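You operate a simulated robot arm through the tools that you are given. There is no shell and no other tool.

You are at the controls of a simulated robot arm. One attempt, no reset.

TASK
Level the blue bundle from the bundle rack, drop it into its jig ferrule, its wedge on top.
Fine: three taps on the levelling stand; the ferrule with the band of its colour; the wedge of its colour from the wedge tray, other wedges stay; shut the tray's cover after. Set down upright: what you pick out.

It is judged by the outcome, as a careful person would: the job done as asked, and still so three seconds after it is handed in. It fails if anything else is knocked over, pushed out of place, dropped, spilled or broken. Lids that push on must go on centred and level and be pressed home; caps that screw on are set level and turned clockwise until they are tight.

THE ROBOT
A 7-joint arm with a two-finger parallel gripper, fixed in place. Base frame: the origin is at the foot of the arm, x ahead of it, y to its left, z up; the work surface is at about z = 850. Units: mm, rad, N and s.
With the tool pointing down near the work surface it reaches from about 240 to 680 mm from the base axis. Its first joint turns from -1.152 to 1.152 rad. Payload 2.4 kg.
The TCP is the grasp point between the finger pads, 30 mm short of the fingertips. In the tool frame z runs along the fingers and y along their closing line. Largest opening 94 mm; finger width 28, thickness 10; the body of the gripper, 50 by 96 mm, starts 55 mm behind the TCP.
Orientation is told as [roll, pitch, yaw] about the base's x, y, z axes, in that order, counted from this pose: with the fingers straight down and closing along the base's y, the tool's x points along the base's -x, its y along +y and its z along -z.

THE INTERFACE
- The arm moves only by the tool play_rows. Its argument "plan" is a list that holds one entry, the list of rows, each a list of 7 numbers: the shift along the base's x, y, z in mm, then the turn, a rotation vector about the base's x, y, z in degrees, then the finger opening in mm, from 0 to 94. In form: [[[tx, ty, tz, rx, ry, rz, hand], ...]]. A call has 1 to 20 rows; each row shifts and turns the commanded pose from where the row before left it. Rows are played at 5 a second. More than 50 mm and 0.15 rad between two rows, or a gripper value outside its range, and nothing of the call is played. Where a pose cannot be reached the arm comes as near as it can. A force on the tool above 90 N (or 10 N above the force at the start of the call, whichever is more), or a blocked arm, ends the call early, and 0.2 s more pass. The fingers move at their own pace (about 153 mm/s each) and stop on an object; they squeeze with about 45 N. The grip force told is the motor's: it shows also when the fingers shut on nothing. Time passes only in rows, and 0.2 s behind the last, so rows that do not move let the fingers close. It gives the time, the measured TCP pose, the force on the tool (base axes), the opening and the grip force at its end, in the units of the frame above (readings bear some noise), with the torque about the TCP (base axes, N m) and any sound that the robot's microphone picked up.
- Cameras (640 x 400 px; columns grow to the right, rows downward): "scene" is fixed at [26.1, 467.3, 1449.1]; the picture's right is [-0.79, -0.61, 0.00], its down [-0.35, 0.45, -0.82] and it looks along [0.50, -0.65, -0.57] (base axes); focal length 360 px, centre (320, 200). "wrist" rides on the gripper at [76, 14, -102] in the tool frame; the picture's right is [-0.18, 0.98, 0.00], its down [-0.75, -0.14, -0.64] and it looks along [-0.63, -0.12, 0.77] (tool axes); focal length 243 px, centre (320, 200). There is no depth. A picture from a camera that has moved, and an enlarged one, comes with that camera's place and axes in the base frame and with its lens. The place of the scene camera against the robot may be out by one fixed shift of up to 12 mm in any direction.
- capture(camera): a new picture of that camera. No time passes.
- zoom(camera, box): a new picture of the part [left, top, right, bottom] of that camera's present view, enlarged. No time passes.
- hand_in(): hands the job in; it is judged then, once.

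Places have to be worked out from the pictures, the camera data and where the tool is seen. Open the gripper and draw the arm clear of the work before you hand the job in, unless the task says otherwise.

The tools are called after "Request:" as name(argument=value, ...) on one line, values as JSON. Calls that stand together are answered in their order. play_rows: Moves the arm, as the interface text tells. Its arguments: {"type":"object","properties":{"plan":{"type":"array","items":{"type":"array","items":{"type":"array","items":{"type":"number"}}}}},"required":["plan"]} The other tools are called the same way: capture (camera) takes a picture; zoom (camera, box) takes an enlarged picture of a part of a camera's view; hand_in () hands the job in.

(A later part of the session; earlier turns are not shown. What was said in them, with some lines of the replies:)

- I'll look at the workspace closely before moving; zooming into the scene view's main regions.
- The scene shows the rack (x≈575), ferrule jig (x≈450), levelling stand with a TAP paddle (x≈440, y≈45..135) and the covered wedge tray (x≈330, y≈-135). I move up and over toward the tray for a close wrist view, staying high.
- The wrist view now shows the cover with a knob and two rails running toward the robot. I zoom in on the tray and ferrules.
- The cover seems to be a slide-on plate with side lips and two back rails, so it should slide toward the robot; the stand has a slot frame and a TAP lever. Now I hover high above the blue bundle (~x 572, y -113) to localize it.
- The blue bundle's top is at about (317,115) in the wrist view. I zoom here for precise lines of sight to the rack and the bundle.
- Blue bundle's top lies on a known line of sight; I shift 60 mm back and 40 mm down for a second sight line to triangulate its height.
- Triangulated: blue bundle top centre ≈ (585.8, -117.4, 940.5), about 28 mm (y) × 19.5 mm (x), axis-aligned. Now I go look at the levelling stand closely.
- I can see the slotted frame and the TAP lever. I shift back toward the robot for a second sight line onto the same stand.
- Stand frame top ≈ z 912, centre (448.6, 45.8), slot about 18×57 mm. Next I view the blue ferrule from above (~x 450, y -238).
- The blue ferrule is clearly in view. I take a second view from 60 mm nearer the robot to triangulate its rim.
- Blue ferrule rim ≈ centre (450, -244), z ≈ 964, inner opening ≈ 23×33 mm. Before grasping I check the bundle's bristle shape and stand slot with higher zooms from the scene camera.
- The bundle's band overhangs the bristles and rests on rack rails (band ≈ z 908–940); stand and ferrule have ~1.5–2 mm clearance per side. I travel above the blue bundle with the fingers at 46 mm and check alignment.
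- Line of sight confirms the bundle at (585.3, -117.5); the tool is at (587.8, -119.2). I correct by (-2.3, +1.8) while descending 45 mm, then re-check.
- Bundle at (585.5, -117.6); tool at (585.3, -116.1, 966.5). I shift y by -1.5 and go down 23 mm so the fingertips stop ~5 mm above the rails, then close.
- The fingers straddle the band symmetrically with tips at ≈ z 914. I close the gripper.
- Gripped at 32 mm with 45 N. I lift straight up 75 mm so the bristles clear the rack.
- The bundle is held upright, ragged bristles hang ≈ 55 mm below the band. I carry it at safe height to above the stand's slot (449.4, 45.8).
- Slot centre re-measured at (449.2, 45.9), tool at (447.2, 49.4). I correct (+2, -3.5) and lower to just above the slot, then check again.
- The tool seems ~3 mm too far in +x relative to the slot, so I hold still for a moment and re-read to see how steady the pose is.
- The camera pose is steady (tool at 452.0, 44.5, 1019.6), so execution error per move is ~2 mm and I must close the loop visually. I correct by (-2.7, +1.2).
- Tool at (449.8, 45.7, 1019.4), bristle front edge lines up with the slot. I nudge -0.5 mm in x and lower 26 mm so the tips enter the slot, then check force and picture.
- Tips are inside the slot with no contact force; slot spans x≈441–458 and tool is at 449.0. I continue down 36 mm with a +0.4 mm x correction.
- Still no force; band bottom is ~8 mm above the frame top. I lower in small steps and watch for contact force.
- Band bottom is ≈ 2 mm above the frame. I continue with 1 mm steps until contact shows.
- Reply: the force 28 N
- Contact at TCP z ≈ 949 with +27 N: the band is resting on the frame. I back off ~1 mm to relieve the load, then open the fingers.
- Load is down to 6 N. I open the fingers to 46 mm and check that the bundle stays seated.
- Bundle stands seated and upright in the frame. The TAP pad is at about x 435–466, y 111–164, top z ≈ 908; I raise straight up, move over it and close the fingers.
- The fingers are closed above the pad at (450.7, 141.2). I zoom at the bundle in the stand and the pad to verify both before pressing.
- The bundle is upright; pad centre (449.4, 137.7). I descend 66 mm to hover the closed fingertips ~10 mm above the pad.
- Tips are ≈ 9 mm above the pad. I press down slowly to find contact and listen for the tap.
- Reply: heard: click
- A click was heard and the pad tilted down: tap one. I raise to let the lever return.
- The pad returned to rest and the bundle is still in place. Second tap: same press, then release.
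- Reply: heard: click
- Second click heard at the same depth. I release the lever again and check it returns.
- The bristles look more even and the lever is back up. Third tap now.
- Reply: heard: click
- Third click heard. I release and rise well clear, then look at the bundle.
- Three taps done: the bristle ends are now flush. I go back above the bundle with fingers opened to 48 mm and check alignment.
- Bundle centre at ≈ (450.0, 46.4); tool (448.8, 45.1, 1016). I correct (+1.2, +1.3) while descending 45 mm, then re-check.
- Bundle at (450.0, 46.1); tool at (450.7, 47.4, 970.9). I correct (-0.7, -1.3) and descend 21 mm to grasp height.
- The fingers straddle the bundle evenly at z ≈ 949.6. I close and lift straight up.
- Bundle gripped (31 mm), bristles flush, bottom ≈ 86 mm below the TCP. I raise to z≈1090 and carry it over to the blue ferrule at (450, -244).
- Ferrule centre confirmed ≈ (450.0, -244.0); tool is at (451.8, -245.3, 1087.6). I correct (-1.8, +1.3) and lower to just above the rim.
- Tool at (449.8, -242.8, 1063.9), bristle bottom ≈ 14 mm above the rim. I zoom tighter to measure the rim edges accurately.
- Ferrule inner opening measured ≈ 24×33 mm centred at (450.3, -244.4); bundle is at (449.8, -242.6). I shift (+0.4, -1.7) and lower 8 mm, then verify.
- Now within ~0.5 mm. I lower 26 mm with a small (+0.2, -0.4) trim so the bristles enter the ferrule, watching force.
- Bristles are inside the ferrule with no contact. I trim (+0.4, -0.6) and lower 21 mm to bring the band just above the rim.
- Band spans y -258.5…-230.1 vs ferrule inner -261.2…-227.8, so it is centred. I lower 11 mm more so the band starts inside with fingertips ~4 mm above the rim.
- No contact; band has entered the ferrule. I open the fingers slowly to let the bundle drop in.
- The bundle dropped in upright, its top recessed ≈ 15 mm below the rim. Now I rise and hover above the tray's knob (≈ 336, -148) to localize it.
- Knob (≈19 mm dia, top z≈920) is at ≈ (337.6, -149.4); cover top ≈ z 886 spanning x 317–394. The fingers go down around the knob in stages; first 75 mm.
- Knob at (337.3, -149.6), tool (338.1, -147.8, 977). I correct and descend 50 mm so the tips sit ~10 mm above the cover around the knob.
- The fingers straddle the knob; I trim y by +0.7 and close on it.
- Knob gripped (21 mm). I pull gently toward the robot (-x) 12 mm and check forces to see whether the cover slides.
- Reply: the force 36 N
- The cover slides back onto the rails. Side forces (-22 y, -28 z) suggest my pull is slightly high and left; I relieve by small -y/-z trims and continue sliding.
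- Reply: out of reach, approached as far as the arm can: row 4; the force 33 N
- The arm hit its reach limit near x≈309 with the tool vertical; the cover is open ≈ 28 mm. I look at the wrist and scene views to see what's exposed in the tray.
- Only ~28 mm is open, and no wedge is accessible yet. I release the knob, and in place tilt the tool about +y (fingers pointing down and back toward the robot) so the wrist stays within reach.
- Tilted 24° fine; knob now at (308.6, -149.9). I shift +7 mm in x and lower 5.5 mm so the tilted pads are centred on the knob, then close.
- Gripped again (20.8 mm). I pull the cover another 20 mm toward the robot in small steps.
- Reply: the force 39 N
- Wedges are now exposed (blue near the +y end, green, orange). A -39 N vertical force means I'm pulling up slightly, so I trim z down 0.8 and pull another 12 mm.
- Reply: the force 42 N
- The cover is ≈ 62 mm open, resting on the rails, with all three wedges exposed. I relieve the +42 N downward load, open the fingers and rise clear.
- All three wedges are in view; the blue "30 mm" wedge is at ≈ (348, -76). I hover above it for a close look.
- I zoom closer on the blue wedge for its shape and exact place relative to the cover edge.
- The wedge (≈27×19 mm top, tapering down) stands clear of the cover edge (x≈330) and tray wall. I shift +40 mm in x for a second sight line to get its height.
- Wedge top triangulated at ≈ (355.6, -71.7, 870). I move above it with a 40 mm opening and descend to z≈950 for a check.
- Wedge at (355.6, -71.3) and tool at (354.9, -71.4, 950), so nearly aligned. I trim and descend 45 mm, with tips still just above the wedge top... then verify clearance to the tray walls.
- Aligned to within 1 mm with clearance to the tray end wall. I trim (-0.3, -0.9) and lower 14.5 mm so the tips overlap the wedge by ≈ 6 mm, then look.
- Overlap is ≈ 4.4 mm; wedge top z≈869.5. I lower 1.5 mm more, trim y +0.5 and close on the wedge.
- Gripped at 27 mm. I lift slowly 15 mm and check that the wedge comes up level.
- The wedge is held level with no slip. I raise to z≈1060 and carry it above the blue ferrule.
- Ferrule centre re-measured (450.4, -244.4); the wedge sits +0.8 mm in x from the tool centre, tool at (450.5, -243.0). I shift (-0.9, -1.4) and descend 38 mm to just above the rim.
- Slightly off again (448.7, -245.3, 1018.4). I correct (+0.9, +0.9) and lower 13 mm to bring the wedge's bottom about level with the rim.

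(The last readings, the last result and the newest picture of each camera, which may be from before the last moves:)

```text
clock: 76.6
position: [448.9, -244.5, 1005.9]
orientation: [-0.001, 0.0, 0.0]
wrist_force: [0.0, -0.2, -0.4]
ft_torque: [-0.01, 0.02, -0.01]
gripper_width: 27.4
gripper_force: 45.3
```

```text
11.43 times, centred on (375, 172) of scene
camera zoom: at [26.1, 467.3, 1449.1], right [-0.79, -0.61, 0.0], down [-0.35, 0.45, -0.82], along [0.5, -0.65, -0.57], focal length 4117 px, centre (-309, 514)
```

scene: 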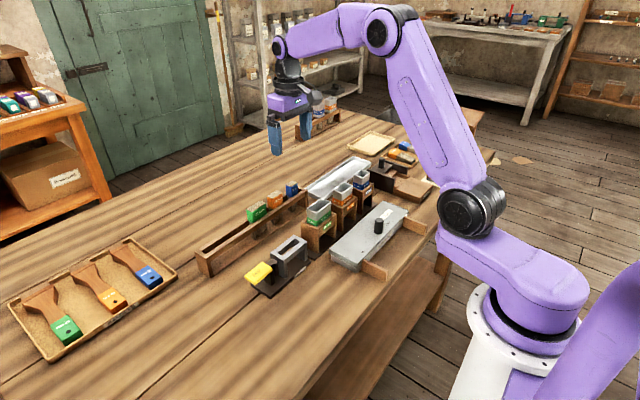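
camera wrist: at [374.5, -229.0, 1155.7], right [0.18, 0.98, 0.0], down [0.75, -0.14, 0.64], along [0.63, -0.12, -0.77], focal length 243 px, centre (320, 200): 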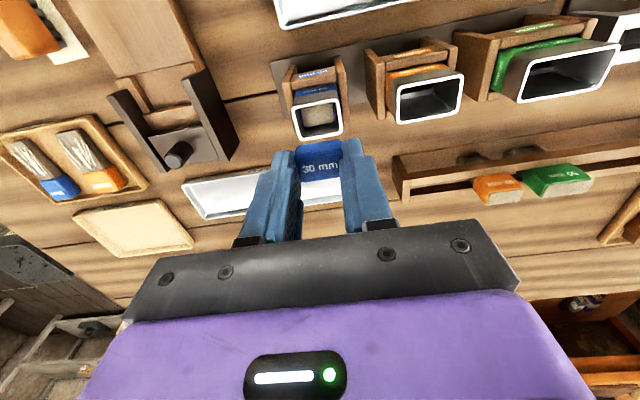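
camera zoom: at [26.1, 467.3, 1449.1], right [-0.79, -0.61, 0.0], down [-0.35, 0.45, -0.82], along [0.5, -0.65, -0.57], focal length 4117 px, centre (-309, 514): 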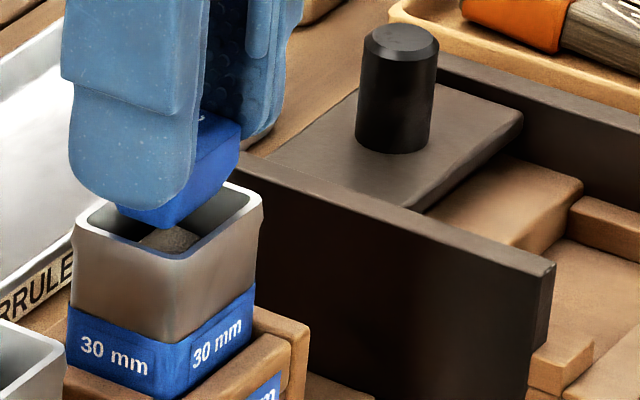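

Centred now (449.6, -244.5, 1006). I lower 9 mm so the wedge's bottom goes into the ferrule, tips staying ~3 mm above the rim.

Request:
play_rows(plan=[[[0, 0, -3, 0, 0, 0, 10], [0, 0, -3, 0, 0, 0, 10], [0, 0, -3, 0, 0, 0, 10], [0, 0, 0, 0, 0, 0, 10]]])

Request:
zoom(camera="wrist", box=[260, 90, 380, 180])

Request:
zoom(camera="scene", box=[355, 155, 395, 190])

```text
clock: 77.6
position: [449.6, -245.7, 997.0]
orientation: [-0.001, -0.002, -0.001]
wrist_force: [0.1, 1.2, 0.2]
ft_torque: [-0.01, -0.01, -0.02]
gripper_width: 27.4
gripper_force: 45.2
```

```text
4.44 times, centred on (320, 135) of wrist
camera zoom: at [373.8, -230.6, 1098.6], right [0.18, 0.98, 0.0], down [0.75, -0.14, 0.64], along [0.63, -0.12, -0.77], focal length 1078 px, centre (320, 489)
```

zoom: 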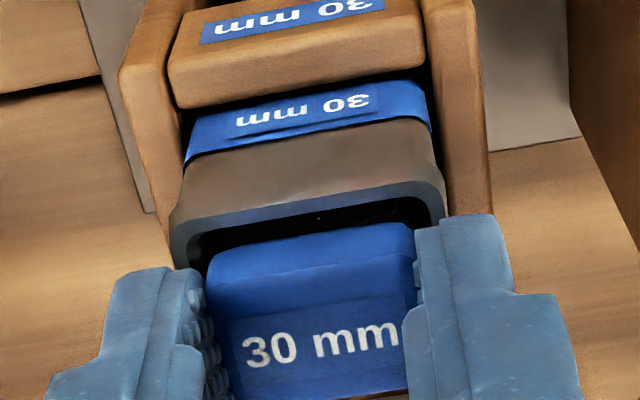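

```text
11.43 times, centred on (375, 172) of scene
camera zoom: at [26.1, 467.3, 1449.1], right [-0.79, -0.61, 0.0], down [-0.35, 0.45, -0.82], along [0.5, -0.65, -0.57], focal length 4117 px, centre (-309, 514)
```

zoom: 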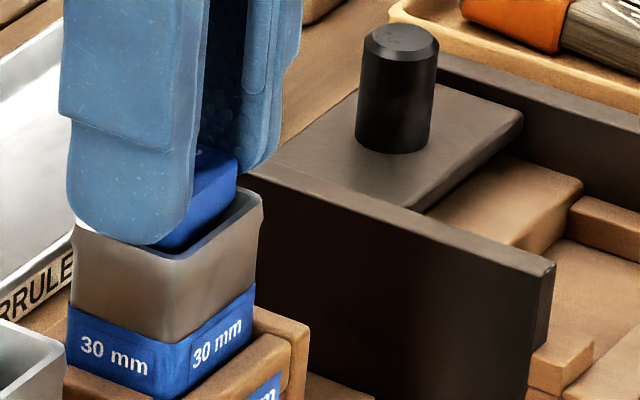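

Wedge bottom is inside the ferrule with no contact. I lower another 1.5 mm, then open the fingers to let it settle on the bundle.

Request:
play_rows(plan=[[[-0.1, 0.1, -0.8, 0, 0, 0, 10], [0, 0, -0.7, 0, 0, 0, 10], [0, 0, 0, 0, 0, 0, 10]]])

Request:
zoom(camera="scene", box=[355, 155, 395, 190])

```text
clock: 78.4
position: [450.0, -244.6, 996.2]
orientation: [0.001, 0.001, 0.0]
wrist_force: [-0.2, 0.6, -0.5]
ft_torque: [-0.01, -0.03, -0.02]
gripper_width: 27.5
gripper_force: 45.1
```

```text
11.43 times, centred on (375, 172) of scene
camera zoom: at [26.1, 467.3, 1449.1], right [-0.79, -0.61, 0.0], down [-0.35, 0.45, -0.82], along [0.5, -0.65, -0.57], focal length 4117 px, centre (-309, 514)
```

zoom: 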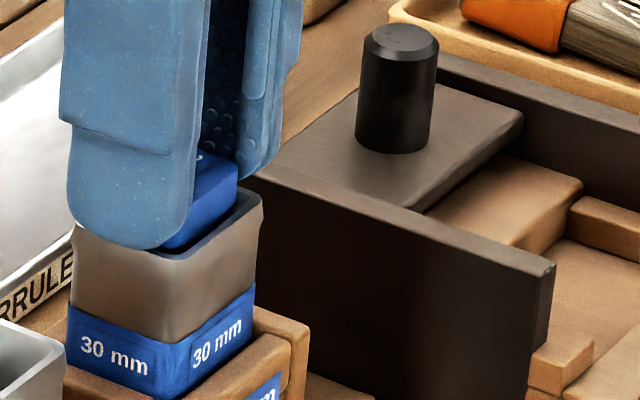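

No contact yet and well centred; I open the fingers now.

Request:
play_rows(plan=[[[0, 0, 0, 0, 0, 0, 29], [0, 0, 0, 0, 0, 0, 33], [0, 0, 0, 0, 0, 0, 42], [0, 0, 0, 0, 0, 0, 42]]])

Request:
zoom(camera="wrist", box=[260, 90, 380, 180])

Request:
zoom(camera="scene", box=[355, 155, 395, 190])

```text
clock: 79.4
position: [449.6, -245.1, 995.6]
orientation: [0.0, 0.0, -0.001]
wrist_force: [-0.1, -0.2, -0.7]
ft_torque: [0.01, -0.01, -0.01]
gripper_width: 42.2
gripper_force: 0.1
```

```text
4.44 times, centred on (320, 135) of wrist
camera zoom: at [373.7, -230.8, 1097.3], right [0.18, 0.98, 0.0], down [0.75, -0.14, 0.64], along [0.63, -0.12, -0.77], focal length 1078 px, centre (320, 489)
```

zoom: 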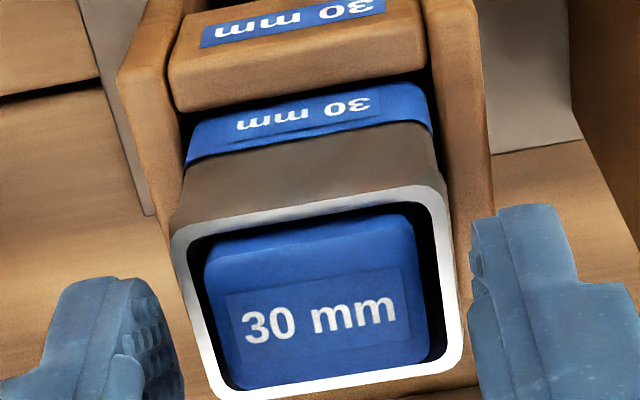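

```text
11.43 times, centred on (375, 172) of scene
camera zoom: at [26.1, 467.3, 1449.1], right [-0.79, -0.61, 0.0], down [-0.35, 0.45, -0.82], along [0.5, -0.65, -0.57], focal length 4117 px, centre (-309, 514)
```

zoom: 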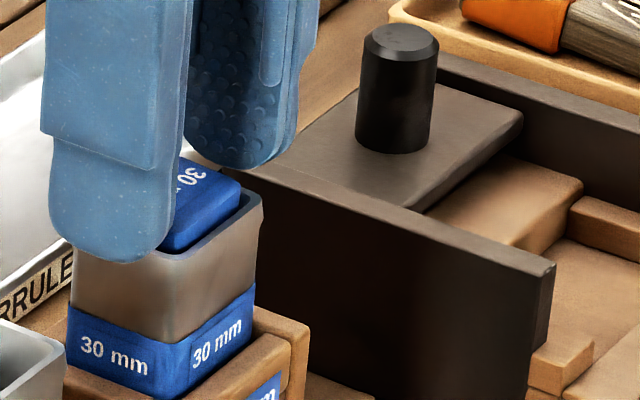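

The wedge rests level inside the ferrule on top of the bundle. I rise clear and inspect it from above.

Request:
play_rows(plan=[[[0, 0, 10, 0, 0, 0, 42], [0, 0, 25, 0, 0, 0, 42], [0, 0, 25, 0, 0, 0, 42], [0, 0, 0, 0, 0, 0, 42]]])

Request:
zoom(camera="wrist", box=[260, 80, 380, 170])

Request:
zoom(camera="scene", box=[350, 150, 400, 195])

```text
clock: 80.4
position: [451.0, -243.9, 1056.4]
orientation: [0.0, -0.001, 0.0]
wrist_force: [0.9, -0.2, 0.2]
ft_torque: [0.02, -0.04, 0.01]
gripper_width: 41.8
gripper_force: 0.1
```

```text
4.44 times, centred on (320, 125) of wrist
camera zoom: at [373.8, -229.6, 1157.7], right [0.18, 0.98, 0.0], down [0.75, -0.14, 0.64], along [0.63, -0.12, -0.77], focal length 1078 px, centre (320, 533)
```

zoom: 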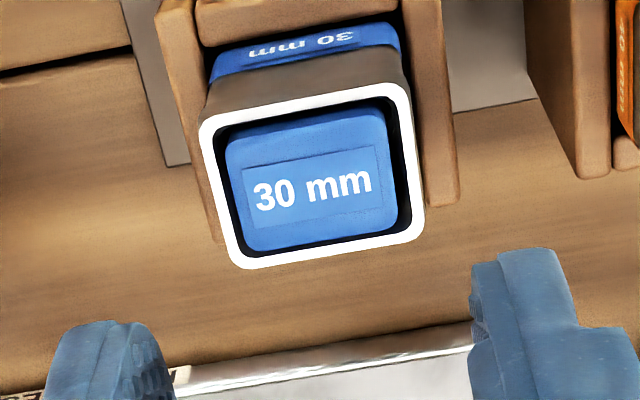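

```text
8.89 times, centred on (375, 172) of scene
camera zoom: at [26.1, 467.3, 1449.1], right [-0.79, -0.61, 0.0], down [-0.35, 0.45, -0.82], along [0.5, -0.65, -0.57], focal length 3202 px, centre (-169, 444)
```

zoom: 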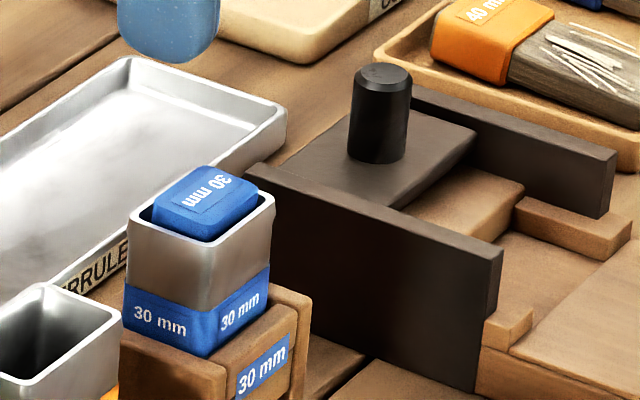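

The wedge sits centred and level on the bundle in the blue ferrule. Now to shut the cover: I move above the tray, tilt 24° as before and localize the knob.

Request:
play_rows(plan=[[[-32, 23.5, 0, 0, 0, 0, 42], [-32, 23.5, 0, 0, 0, 0, 42], [-32, 23.5, 0, 0, 0, 0, 42], [-34, 23, 0, 0, 0, 0, 42], [0, 0, -10, 0, 6, 0, 42], [0, 0, -10, 0, 6, 0, 42], [0, 0, -10, 0, 6, 0, 42], [0, 0, -10, 0, 6, 0, 42], [0, 0, 0, 0, 0, 0, 42]]])

Request:
capture(camera="wrist")

Request:
zoom(camera="scene", box=[320, 150, 460, 290])

```text
clock: 82.4
position: [318.9, -150.5, 1016.7]
orientation: [-0.001, 0.42, 0.002]
wrist_force: [-0.2, -0.6, 0.5]
ft_torque: [0.02, 0.0, 0.01]
gripper_width: 41.9
gripper_force: 0.1
```

```text
taken
camera wrist: at [291.7, -137.0, 1140.0], right [0.17, 0.98, -0.08], down [0.95, -0.14, 0.28], along [0.26, -0.12, -0.96], focal length 243 px, centre (320, 200)
```

wrist: 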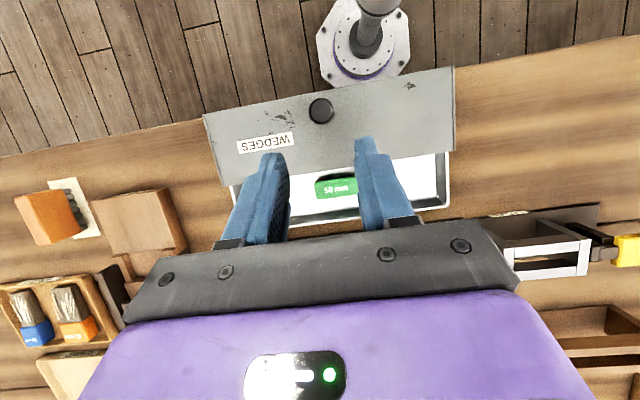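

```text
2.86 times, centred on (390, 220) of scene
camera zoom: at [26.1, 467.3, 1449.1], right [-0.79, -0.61, 0.0], down [-0.35, 0.45, -0.82], along [0.5, -0.65, -0.57], focal length 1029 px, centre (120, 143)
```

zoom: 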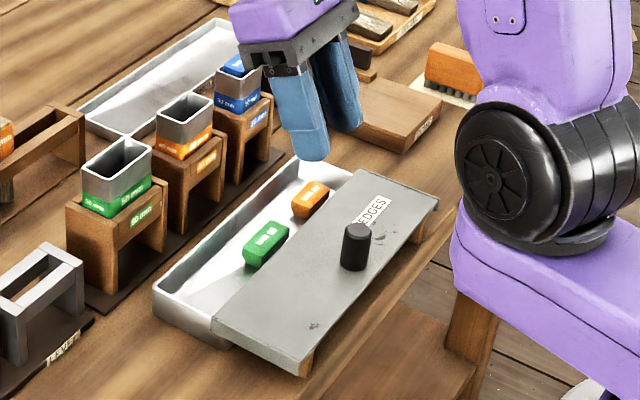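

Knob now at ≈ (274.1, -149.6). I move over it (TCP x≈282 for the tilted pads) and descend in stages with the fingers open.

Request:
play_rows(plan=[[[-18.7, 0.7, -10, 0, 0, 0, 42], [-18.6, 0.7, -20, 0, 0, 0, 42], [0, 0, -20, 0, 0, 0, 42], [0, 0, -20, 0, 0, 0, 42], [0, 0, 0, 0, 0, 0, 42]]])

Request:
zoom(camera="wrist", box=[220, 100, 420, 230])

```text
clock: 83.6
position: [282.8, -150.8, 947.5]
orientation: [0.002, 0.419, 0.001]
wrist_force: [-0.2, -1.2, 0.2]
ft_torque: [-0.03, -0.01, 0.0]
gripper_width: 42.3
gripper_force: 0.1
```

```text
3.08 times, centred on (320, 165) of wrist
camera zoom: at [254.9, -136.3, 1070.3], right [0.17, 0.98, -0.07], down [0.95, -0.14, 0.28], along [0.26, -0.12, -0.96], focal length 746 px, centre (320, 308)
```

zoom: 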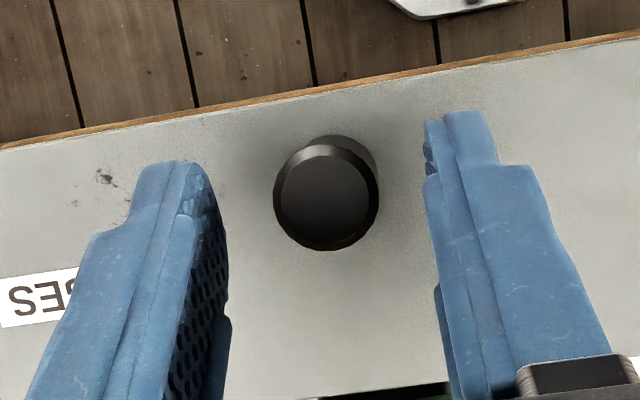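

Knob at (273.8, -149.7), tool at (282.8, -150.3, 946). I trim and lower 20 mm, then close on the knob.

Request:
play_rows(plan=[[[-0.6, 0.6, -7, 0, 0, 0, 42], [0, 0, -7, 0, 0, 0, 42], [0, 0, -6, 0, 0, 0, 42], [0, 0, 0, 0, 0, 0, 42], [0, 0, 0, 0, 0, 0, 26], [0, 0, 0, 0, 0, 0, 5], [0, 0, 0, 0, 0, 0, 5]]])

Request:
capture(camera="wrist")

```text
clock: 85.2
position: [280.8, -149.6, 925.3]
orientation: [0.0, 0.419, 0.001]
wrist_force: [-0.7, -0.6, -4.2]
ft_torque: [-0.52, -0.02, 0.02]
gripper_width: 21.3
gripper_force: 44.7
```

```text
taken
camera wrist: at [253.9, -135.7, 1049.0], right [0.17, 0.98, -0.07], down [0.95, -0.14, 0.28], along [0.27, -0.12, -0.96], focal length 243 px, centre (320, 200)
```

wrist: 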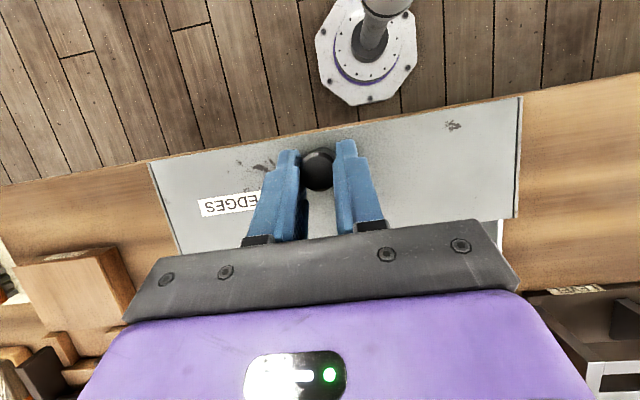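

Knob gripped again. I push the cover away (+x) 18 mm and check the forces.

Request:
play_rows(plan=[[[4, 0, 0, 0, 0, 0, 5], [5, 0, 0, 0, 0, 0, 5], [5, 0, 0, 0, 0, 0, 5], [4, 0, 0, 0, 0, 0, 5], [0, 0, 0, 0, 0, 0, 5]]])

```text
clock: 86.4
position: [299.2, -148.8, 924.6]
orientation: [0.0, 0.42, 0.001]
wrist_force: [-0.8, -2.8, -30.4]
ft_torque: [-0.65, -0.12, 0.0]
gripper_width: 21.0
gripper_force: 44.2
```

A -30 N vertical pull again means the grip is slightly high; I trim z by -0.7 and push 18 mm further.

Request:
play_rows(plan=[[[2, 0, -0.7, 0, 0, 0, 5], [5, 0, 0, 0, 0, 0, 5], [5, 0, 0, 0, 0, 0, 5], [5, 0, 0, 0, 0, 0, 5], [0, 0, 0, 0, 0, 0, 5]]])

Request:
zoom(camera="scene", box=[320, 150, 460, 290])

```text
clock: 87.6
position: [315.0, -150.0, 925.2]
orientation: [-0.001, 0.42, 0.003]
wrist_force: [0.3, -11.8, 42.7]
ft_torque: [0.18, 0.62, 0.11]
gripper_width: 21.0
gripper_force: 45.4
```

```text
2.86 times, centred on (390, 220) of scene
camera zoom: at [25.7, 467.1, 1449.1], right [-0.79, -0.61, 0.0], down [-0.35, 0.45, -0.82], along [0.51, -0.65, -0.57], focal length 1029 px, centre (120, 143)
```

zoom: 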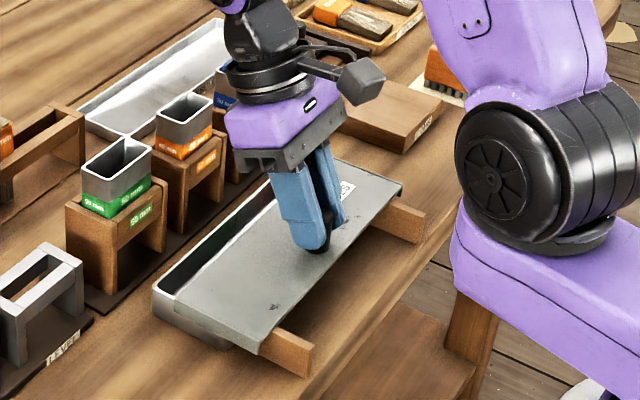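

Half way closed; now pressing down ~43 N, so I trim z +0.7 and push another 18 mm.

Request:
play_rows(plan=[[[2, -0.3, 0.7, 0, 0, 0, 5], [5, 0, 0, 0, 0, 0, 5], [5, 0, 0, 0, 0, 0, 5], [5, 0, 0, 0, 0, 0, 5], [0, 0, 0, 0, 0, 0, 5]]])

Request:
capture(camera="wrist")

Request:
zoom(camera="scene", box=[320, 150, 460, 290])

```text
clock: 88.8
position: [332.0, -150.6, 925.5]
orientation: [0.001, 0.418, 0.002]
wrist_force: [0.6, -5.5, 12.9]
ft_torque: [-0.64, 0.51, 0.01]
gripper_width: 20.8
gripper_force: 44.9
```

```text
taken
camera wrist: at [305.9, -135.7, 1048.8], right [0.17, 0.98, -0.07], down [0.95, -0.14, 0.28], along [0.27, -0.12, -0.96], focal length 243 px, centre (320, 200)
```

wrist: 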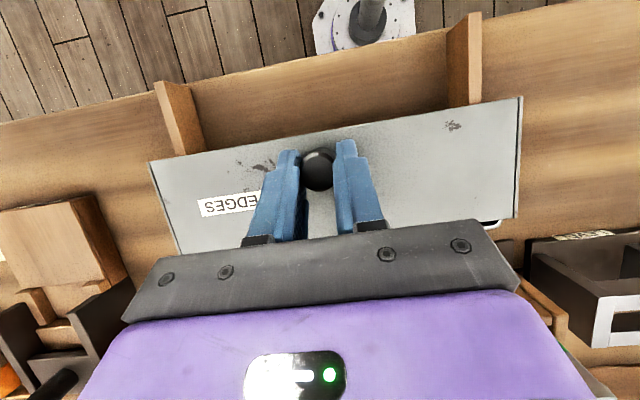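

```text
2.86 times, centred on (390, 220) of scene
camera zoom: at [26.0, 467.2, 1449.1], right [-0.79, -0.61, 0.0], down [-0.35, 0.45, -0.82], along [0.5, -0.65, -0.57], focal length 1029 px, centre (120, 143)
```

zoom: 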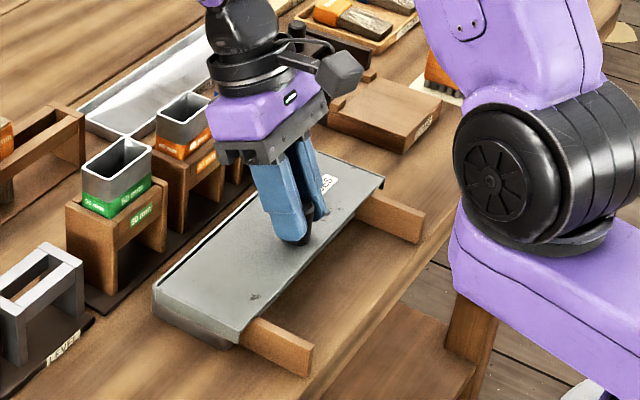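

About 11–12 mm remain to the original closed position. I push 8 mm, then check before the last few.

Request:
play_rows(plan=[[[4, 0, -0.2, 0, 0, 0, 5], [4, 0, 0, 0, 0, 0, 5], [0, 0, 0, 0, 0, 0, 5]]])

Request:
zoom(camera="scene", box=[335, 180, 435, 275])

Request:
capture(camera="wrist")

```text
clock: 89.6
position: [341.3, -149.8, 925.5]
orientation: [-0.002, 0.417, 0.0]
wrist_force: [-0.4, -7.1, -1.9]
ft_torque: [-0.7, 0.16, 0.06]
gripper_width: 20.9
gripper_force: 45.6
```

```text
4.21 times, centred on (385, 228) of scene
camera zoom: at [26.2, 467.1, 1449.1], right [-0.79, -0.61, 0.0], down [-0.35, 0.45, -0.82], along [0.5, -0.65, -0.57], focal length 1517 px, centre (46, 84)
```

zoom: 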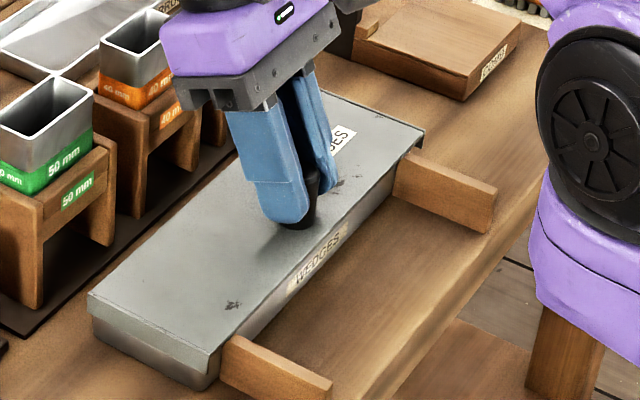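

```text
taken
camera wrist: at [313.8, -135.6, 1048.7], right [0.17, 0.98, -0.07], down [0.95, -0.14, 0.28], along [0.27, -0.12, -0.96], focal length 243 px, centre (320, 200)
```

wrist: 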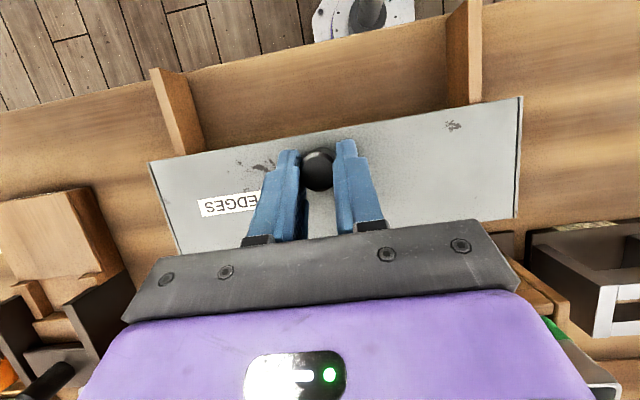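

Roughly 3.5 mm remain to the original closed place. I push in 2 small steps and watch for the stop.

Request:
play_rows(plan=[[[2, 0, 0, 0, 0, 0, 5], [1.8, 0, 0, 0, 0, 0, 5], [0, 0, 0, 0, 0, 0, 5]]])

Request:
zoom(camera="scene", box=[320, 190, 440, 290])

Request:
capture(camera="wrist")

```text
clock: 90.4
position: [345.5, -149.8, 925.5]
orientation: [0.001, 0.421, 0.0]
wrist_force: [-7.5, -6.6, -22.8]
ft_torque: [-0.75, -0.7, 0.08]
gripper_width: 20.9
gripper_force: 45.3
```

```text
4.00 times, centred on (380, 240) of scene
camera zoom: at [26.2, 467.0, 1449.2], right [-0.79, -0.61, 0.0], down [-0.35, 0.45, -0.82], along [0.5, -0.65, -0.57], focal length 1441 px, centre (80, 40)
```

zoom: 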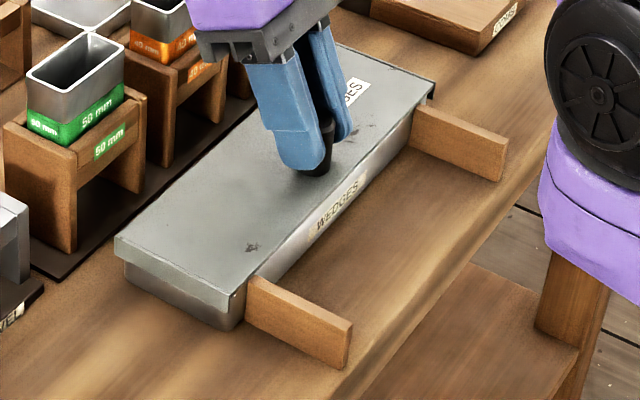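

```text
taken
camera wrist: at [317.4, -135.8, 1048.9], right [0.17, 0.98, -0.07], down [0.95, -0.14, 0.28], along [0.26, -0.12, -0.96], focal length 243 px, centre (320, 200)
```

wrist: 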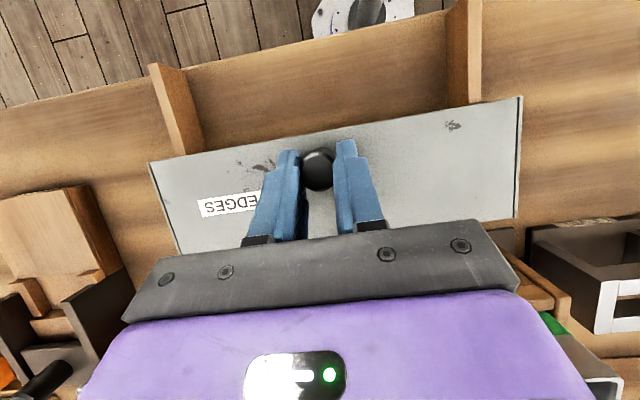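

The cover edges now coincide with the original closed picture and -7.5 N in x suggests the stop. One last gentle 0.8 mm push to confirm it is home.

Request:
play_rows(plan=[[[0.8, 0, -0.4, 0, 0, 0, 5], [0, 0, 0, 0, 0, 0, 5]]])

Request:
zoom(camera="scene", box=[320, 190, 440, 290])

```text
clock: 91.0
position: [344.7, -149.2, 925.7]
orientation: [0.002, 0.424, -0.001]
wrist_force: [-14.7, -10.9, -21.7]
ft_torque: [-0.84, -0.06, 0.1]
gripper_width: 21.0
gripper_force: 44.7
```

```text
4.00 times, centred on (380, 240) of scene
camera zoom: at [26.0, 466.9, 1449.2], right [-0.79, -0.61, 0.0], down [-0.35, 0.45, -0.82], along [0.5, -0.65, -0.57], focal length 1441 px, centre (80, 40)
```

zoom: 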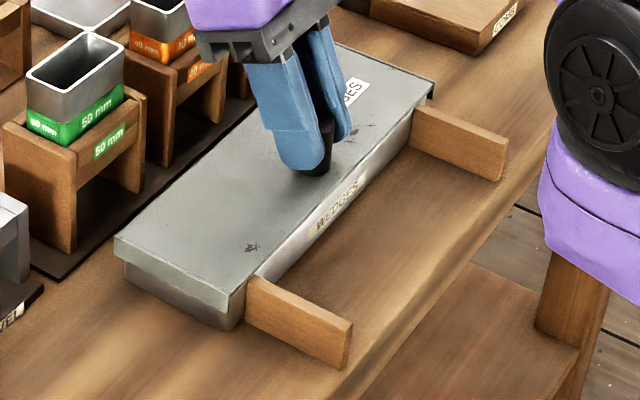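

Force builds to -15 N with no movement: the cover is fully home. I unload slightly, open the fingers and rise straight up.

Request:
play_rows(plan=[[[-0.6, 0, -0.4, 0, 0, 0, 5], [0, 0, 0, 0, 0, 0, 24], [0, 0, 0, 0, 0, 0, 40], [0, 0, 0, 0, 0, 0, 40], [0, 0, 10, 0, 0, 0, 40], [0, 0, 25, 0, 0, 0, 40], [0, 0, 40, 0, 0, 0, 40], [0, 0, 40, 0, -6, 0, 40], [0, 0, 30, 0, -6, 0, 40], [0, 0, 20, 0, -6, 0, 40], [0, 0, 0, 0, -6, 0, 40], [0, 0, 0, 0, 0, 0, 40]]])

Request:
capture(camera="wrist")

Request:
capture(camera="scene")

Request:
zoom(camera="scene", box=[320, 190, 440, 290])

```text
clock: 93.6
position: [347.5, -148.3, 1088.9]
orientation: [0.0, -0.001, -0.001]
wrist_force: [1.3, -0.1, 0.3]
ft_torque: [-0.01, -0.01, 0.01]
gripper_width: 40.0
gripper_force: 0.1
```

```text
taken
camera wrist: at [270.1, -134.9, 1191.1], right [0.18, 0.98, 0.0], down [0.75, -0.14, 0.64], along [0.63, -0.12, -0.77], focal length 243 px, centre (320, 200)
```

wrist: 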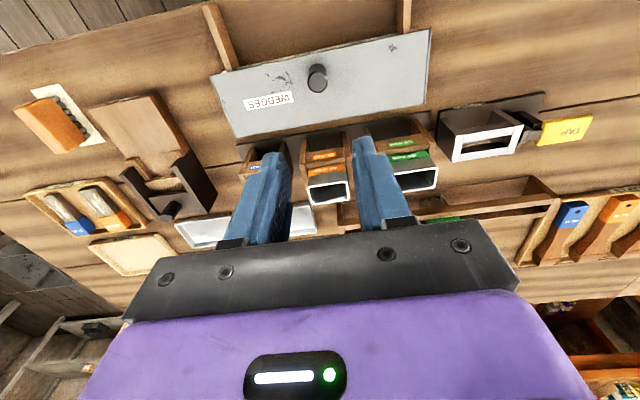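

```text
taken
```

scene: 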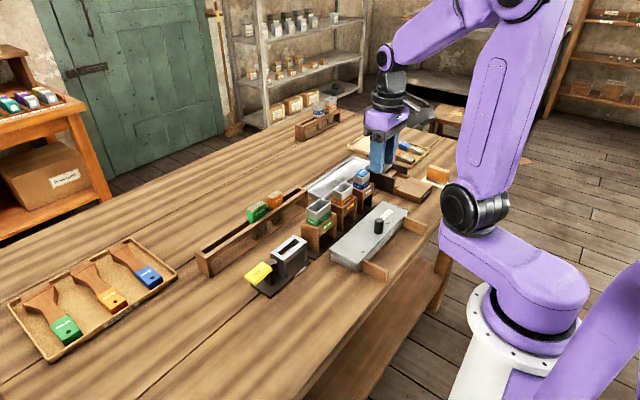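

```text
4.00 times, centred on (380, 240) of scene
camera zoom: at [26.1, 467.3, 1449.1], right [-0.79, -0.61, 0.0], down [-0.35, 0.45, -0.82], along [0.5, -0.65, -0.57], focal length 1441 px, centre (80, 40)
```

zoom: 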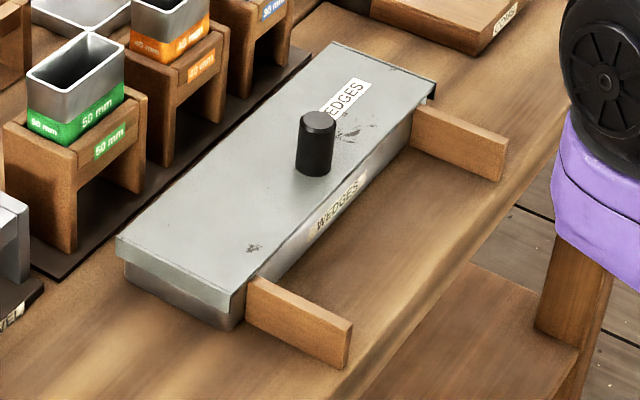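

The cover matches its original closed look. I withdraw the arm to its high start area and make a final inspection of everything.

Request:
play_rows(plan=[[[0, 0, 40, 0, 0, 0, 60], [8, 38, 20, 0, 0, 0, 80], [8, 38, 15, 0, 0, 0, 94], [8, 38, 10, 0, 0, 0, 94], [8, 38, 5, 0, 0, 0, 94], [8, 38, 0, 0, 0, 0, 94], [0, 0, 0, 0, 0, 0, 94]]])

Request:
zoom(camera="scene", box=[300, 140, 410, 230])

Request:
zoom(camera="scene", box=[345, 155, 385, 195])

Request:
zoom(camera="scene", box=[190, 160, 350, 300])

Request:
capture(camera="wrist")

```text
clock: 95.2
position: [383.9, 40.8, 1181.2]
orientation: [0.001, 0.001, 0.001]
wrist_force: [0.3, -0.4, -1.1]
ft_torque: [0.0, -0.01, -0.01]
gripper_width: 94.0
gripper_force: 0.0
```

```text
4.44 times, centred on (355, 185) of scene
camera zoom: at [26.1, 467.3, 1449.1], right [-0.79, -0.61, 0.0], down [-0.35, 0.45, -0.82], along [0.5, -0.65, -0.57], focal length 1601 px, centre (164, 267)
```

zoom: 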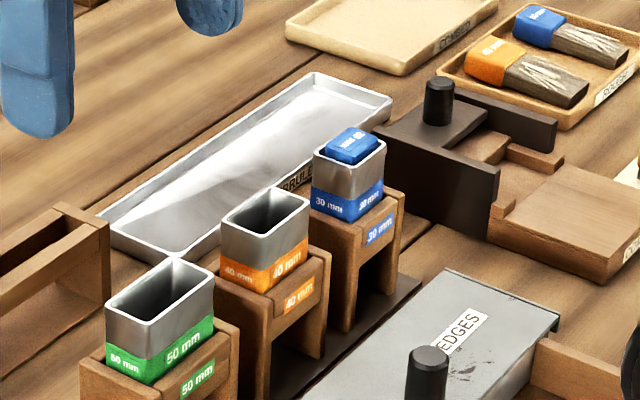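

```text
10.00 times, centred on (365, 175) of scene
camera zoom: at [26.1, 467.3, 1449.1], right [-0.79, -0.61, 0.0], down [-0.35, 0.45, -0.82], along [0.5, -0.65, -0.57], focal length 3602 px, centre (-130, 450)
```

zoom: 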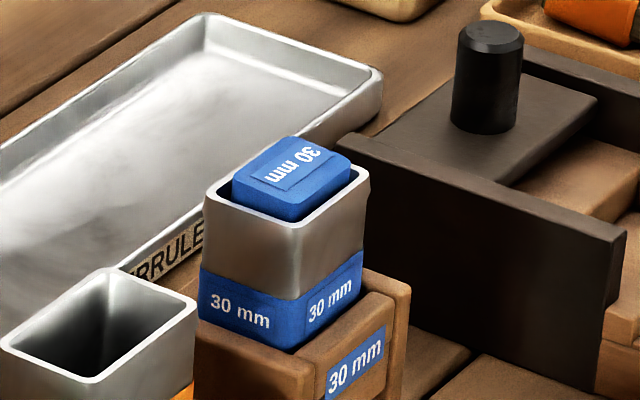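

```text
2.86 times, centred on (270, 230) of scene
camera zoom: at [26.1, 467.3, 1449.1], right [-0.79, -0.61, 0.0], down [-0.35, 0.45, -0.82], along [0.5, -0.65, -0.57], focal length 1029 px, centre (463, 114)
```

zoom: 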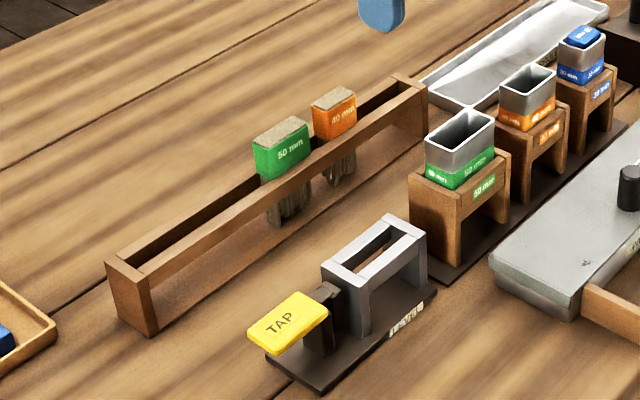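

```text
taken
camera wrist: at [309.1, 55.2, 1282.5], right [0.18, 0.98, 0.0], down [0.75, -0.14, 0.64], along [0.63, -0.12, -0.77], focal length 243 px, centre (320, 200)
```

wrist: 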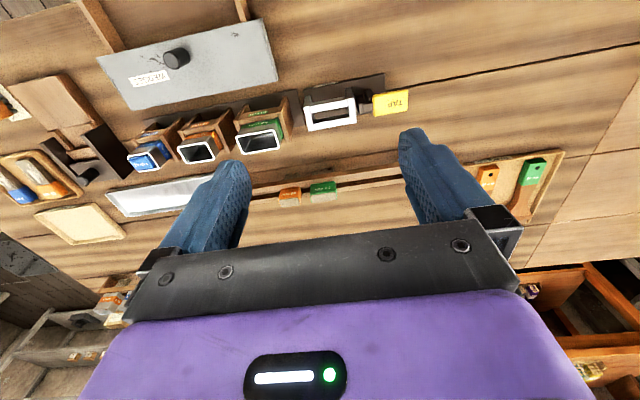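

Final check: the blue bundle is levelled and in the blue-banded ferrule with its blue wedge level on top. The other wedges are still in the tray, the cover is shut, everything else looks undisturbed, and the gripper is open and clear. I hand the job in.

Request:
hand_in()

```text
The job is handed in.
```

The job is handed in. The blue bundle is levelled and sits in the blue-banded ferrule with its blue wedge on top, and the tray's cover is shut.

- **Levelling:** I pressed the TAP pad three times and heard a click each time. Afterwards the bristle ends looked flush.
- **Ferrule:** The bundle dropped in upright, with its top a little below the rim.
- **Wedge:** I took the 30 mm blue wedge and set it down level. It rests loosely on the bundle, slightly above the rim. I did not press it down. The green and orange wedges stayed in the tray.
- **Cover:** It slides toward the robot on two rails. I pushed it back until it met its stop, and it looks the same as in the first picture.
- **Everything else:** In the last pictures nothing else on the bench looked moved or knocked over. The gripper is open and the arm is back near its starting position.
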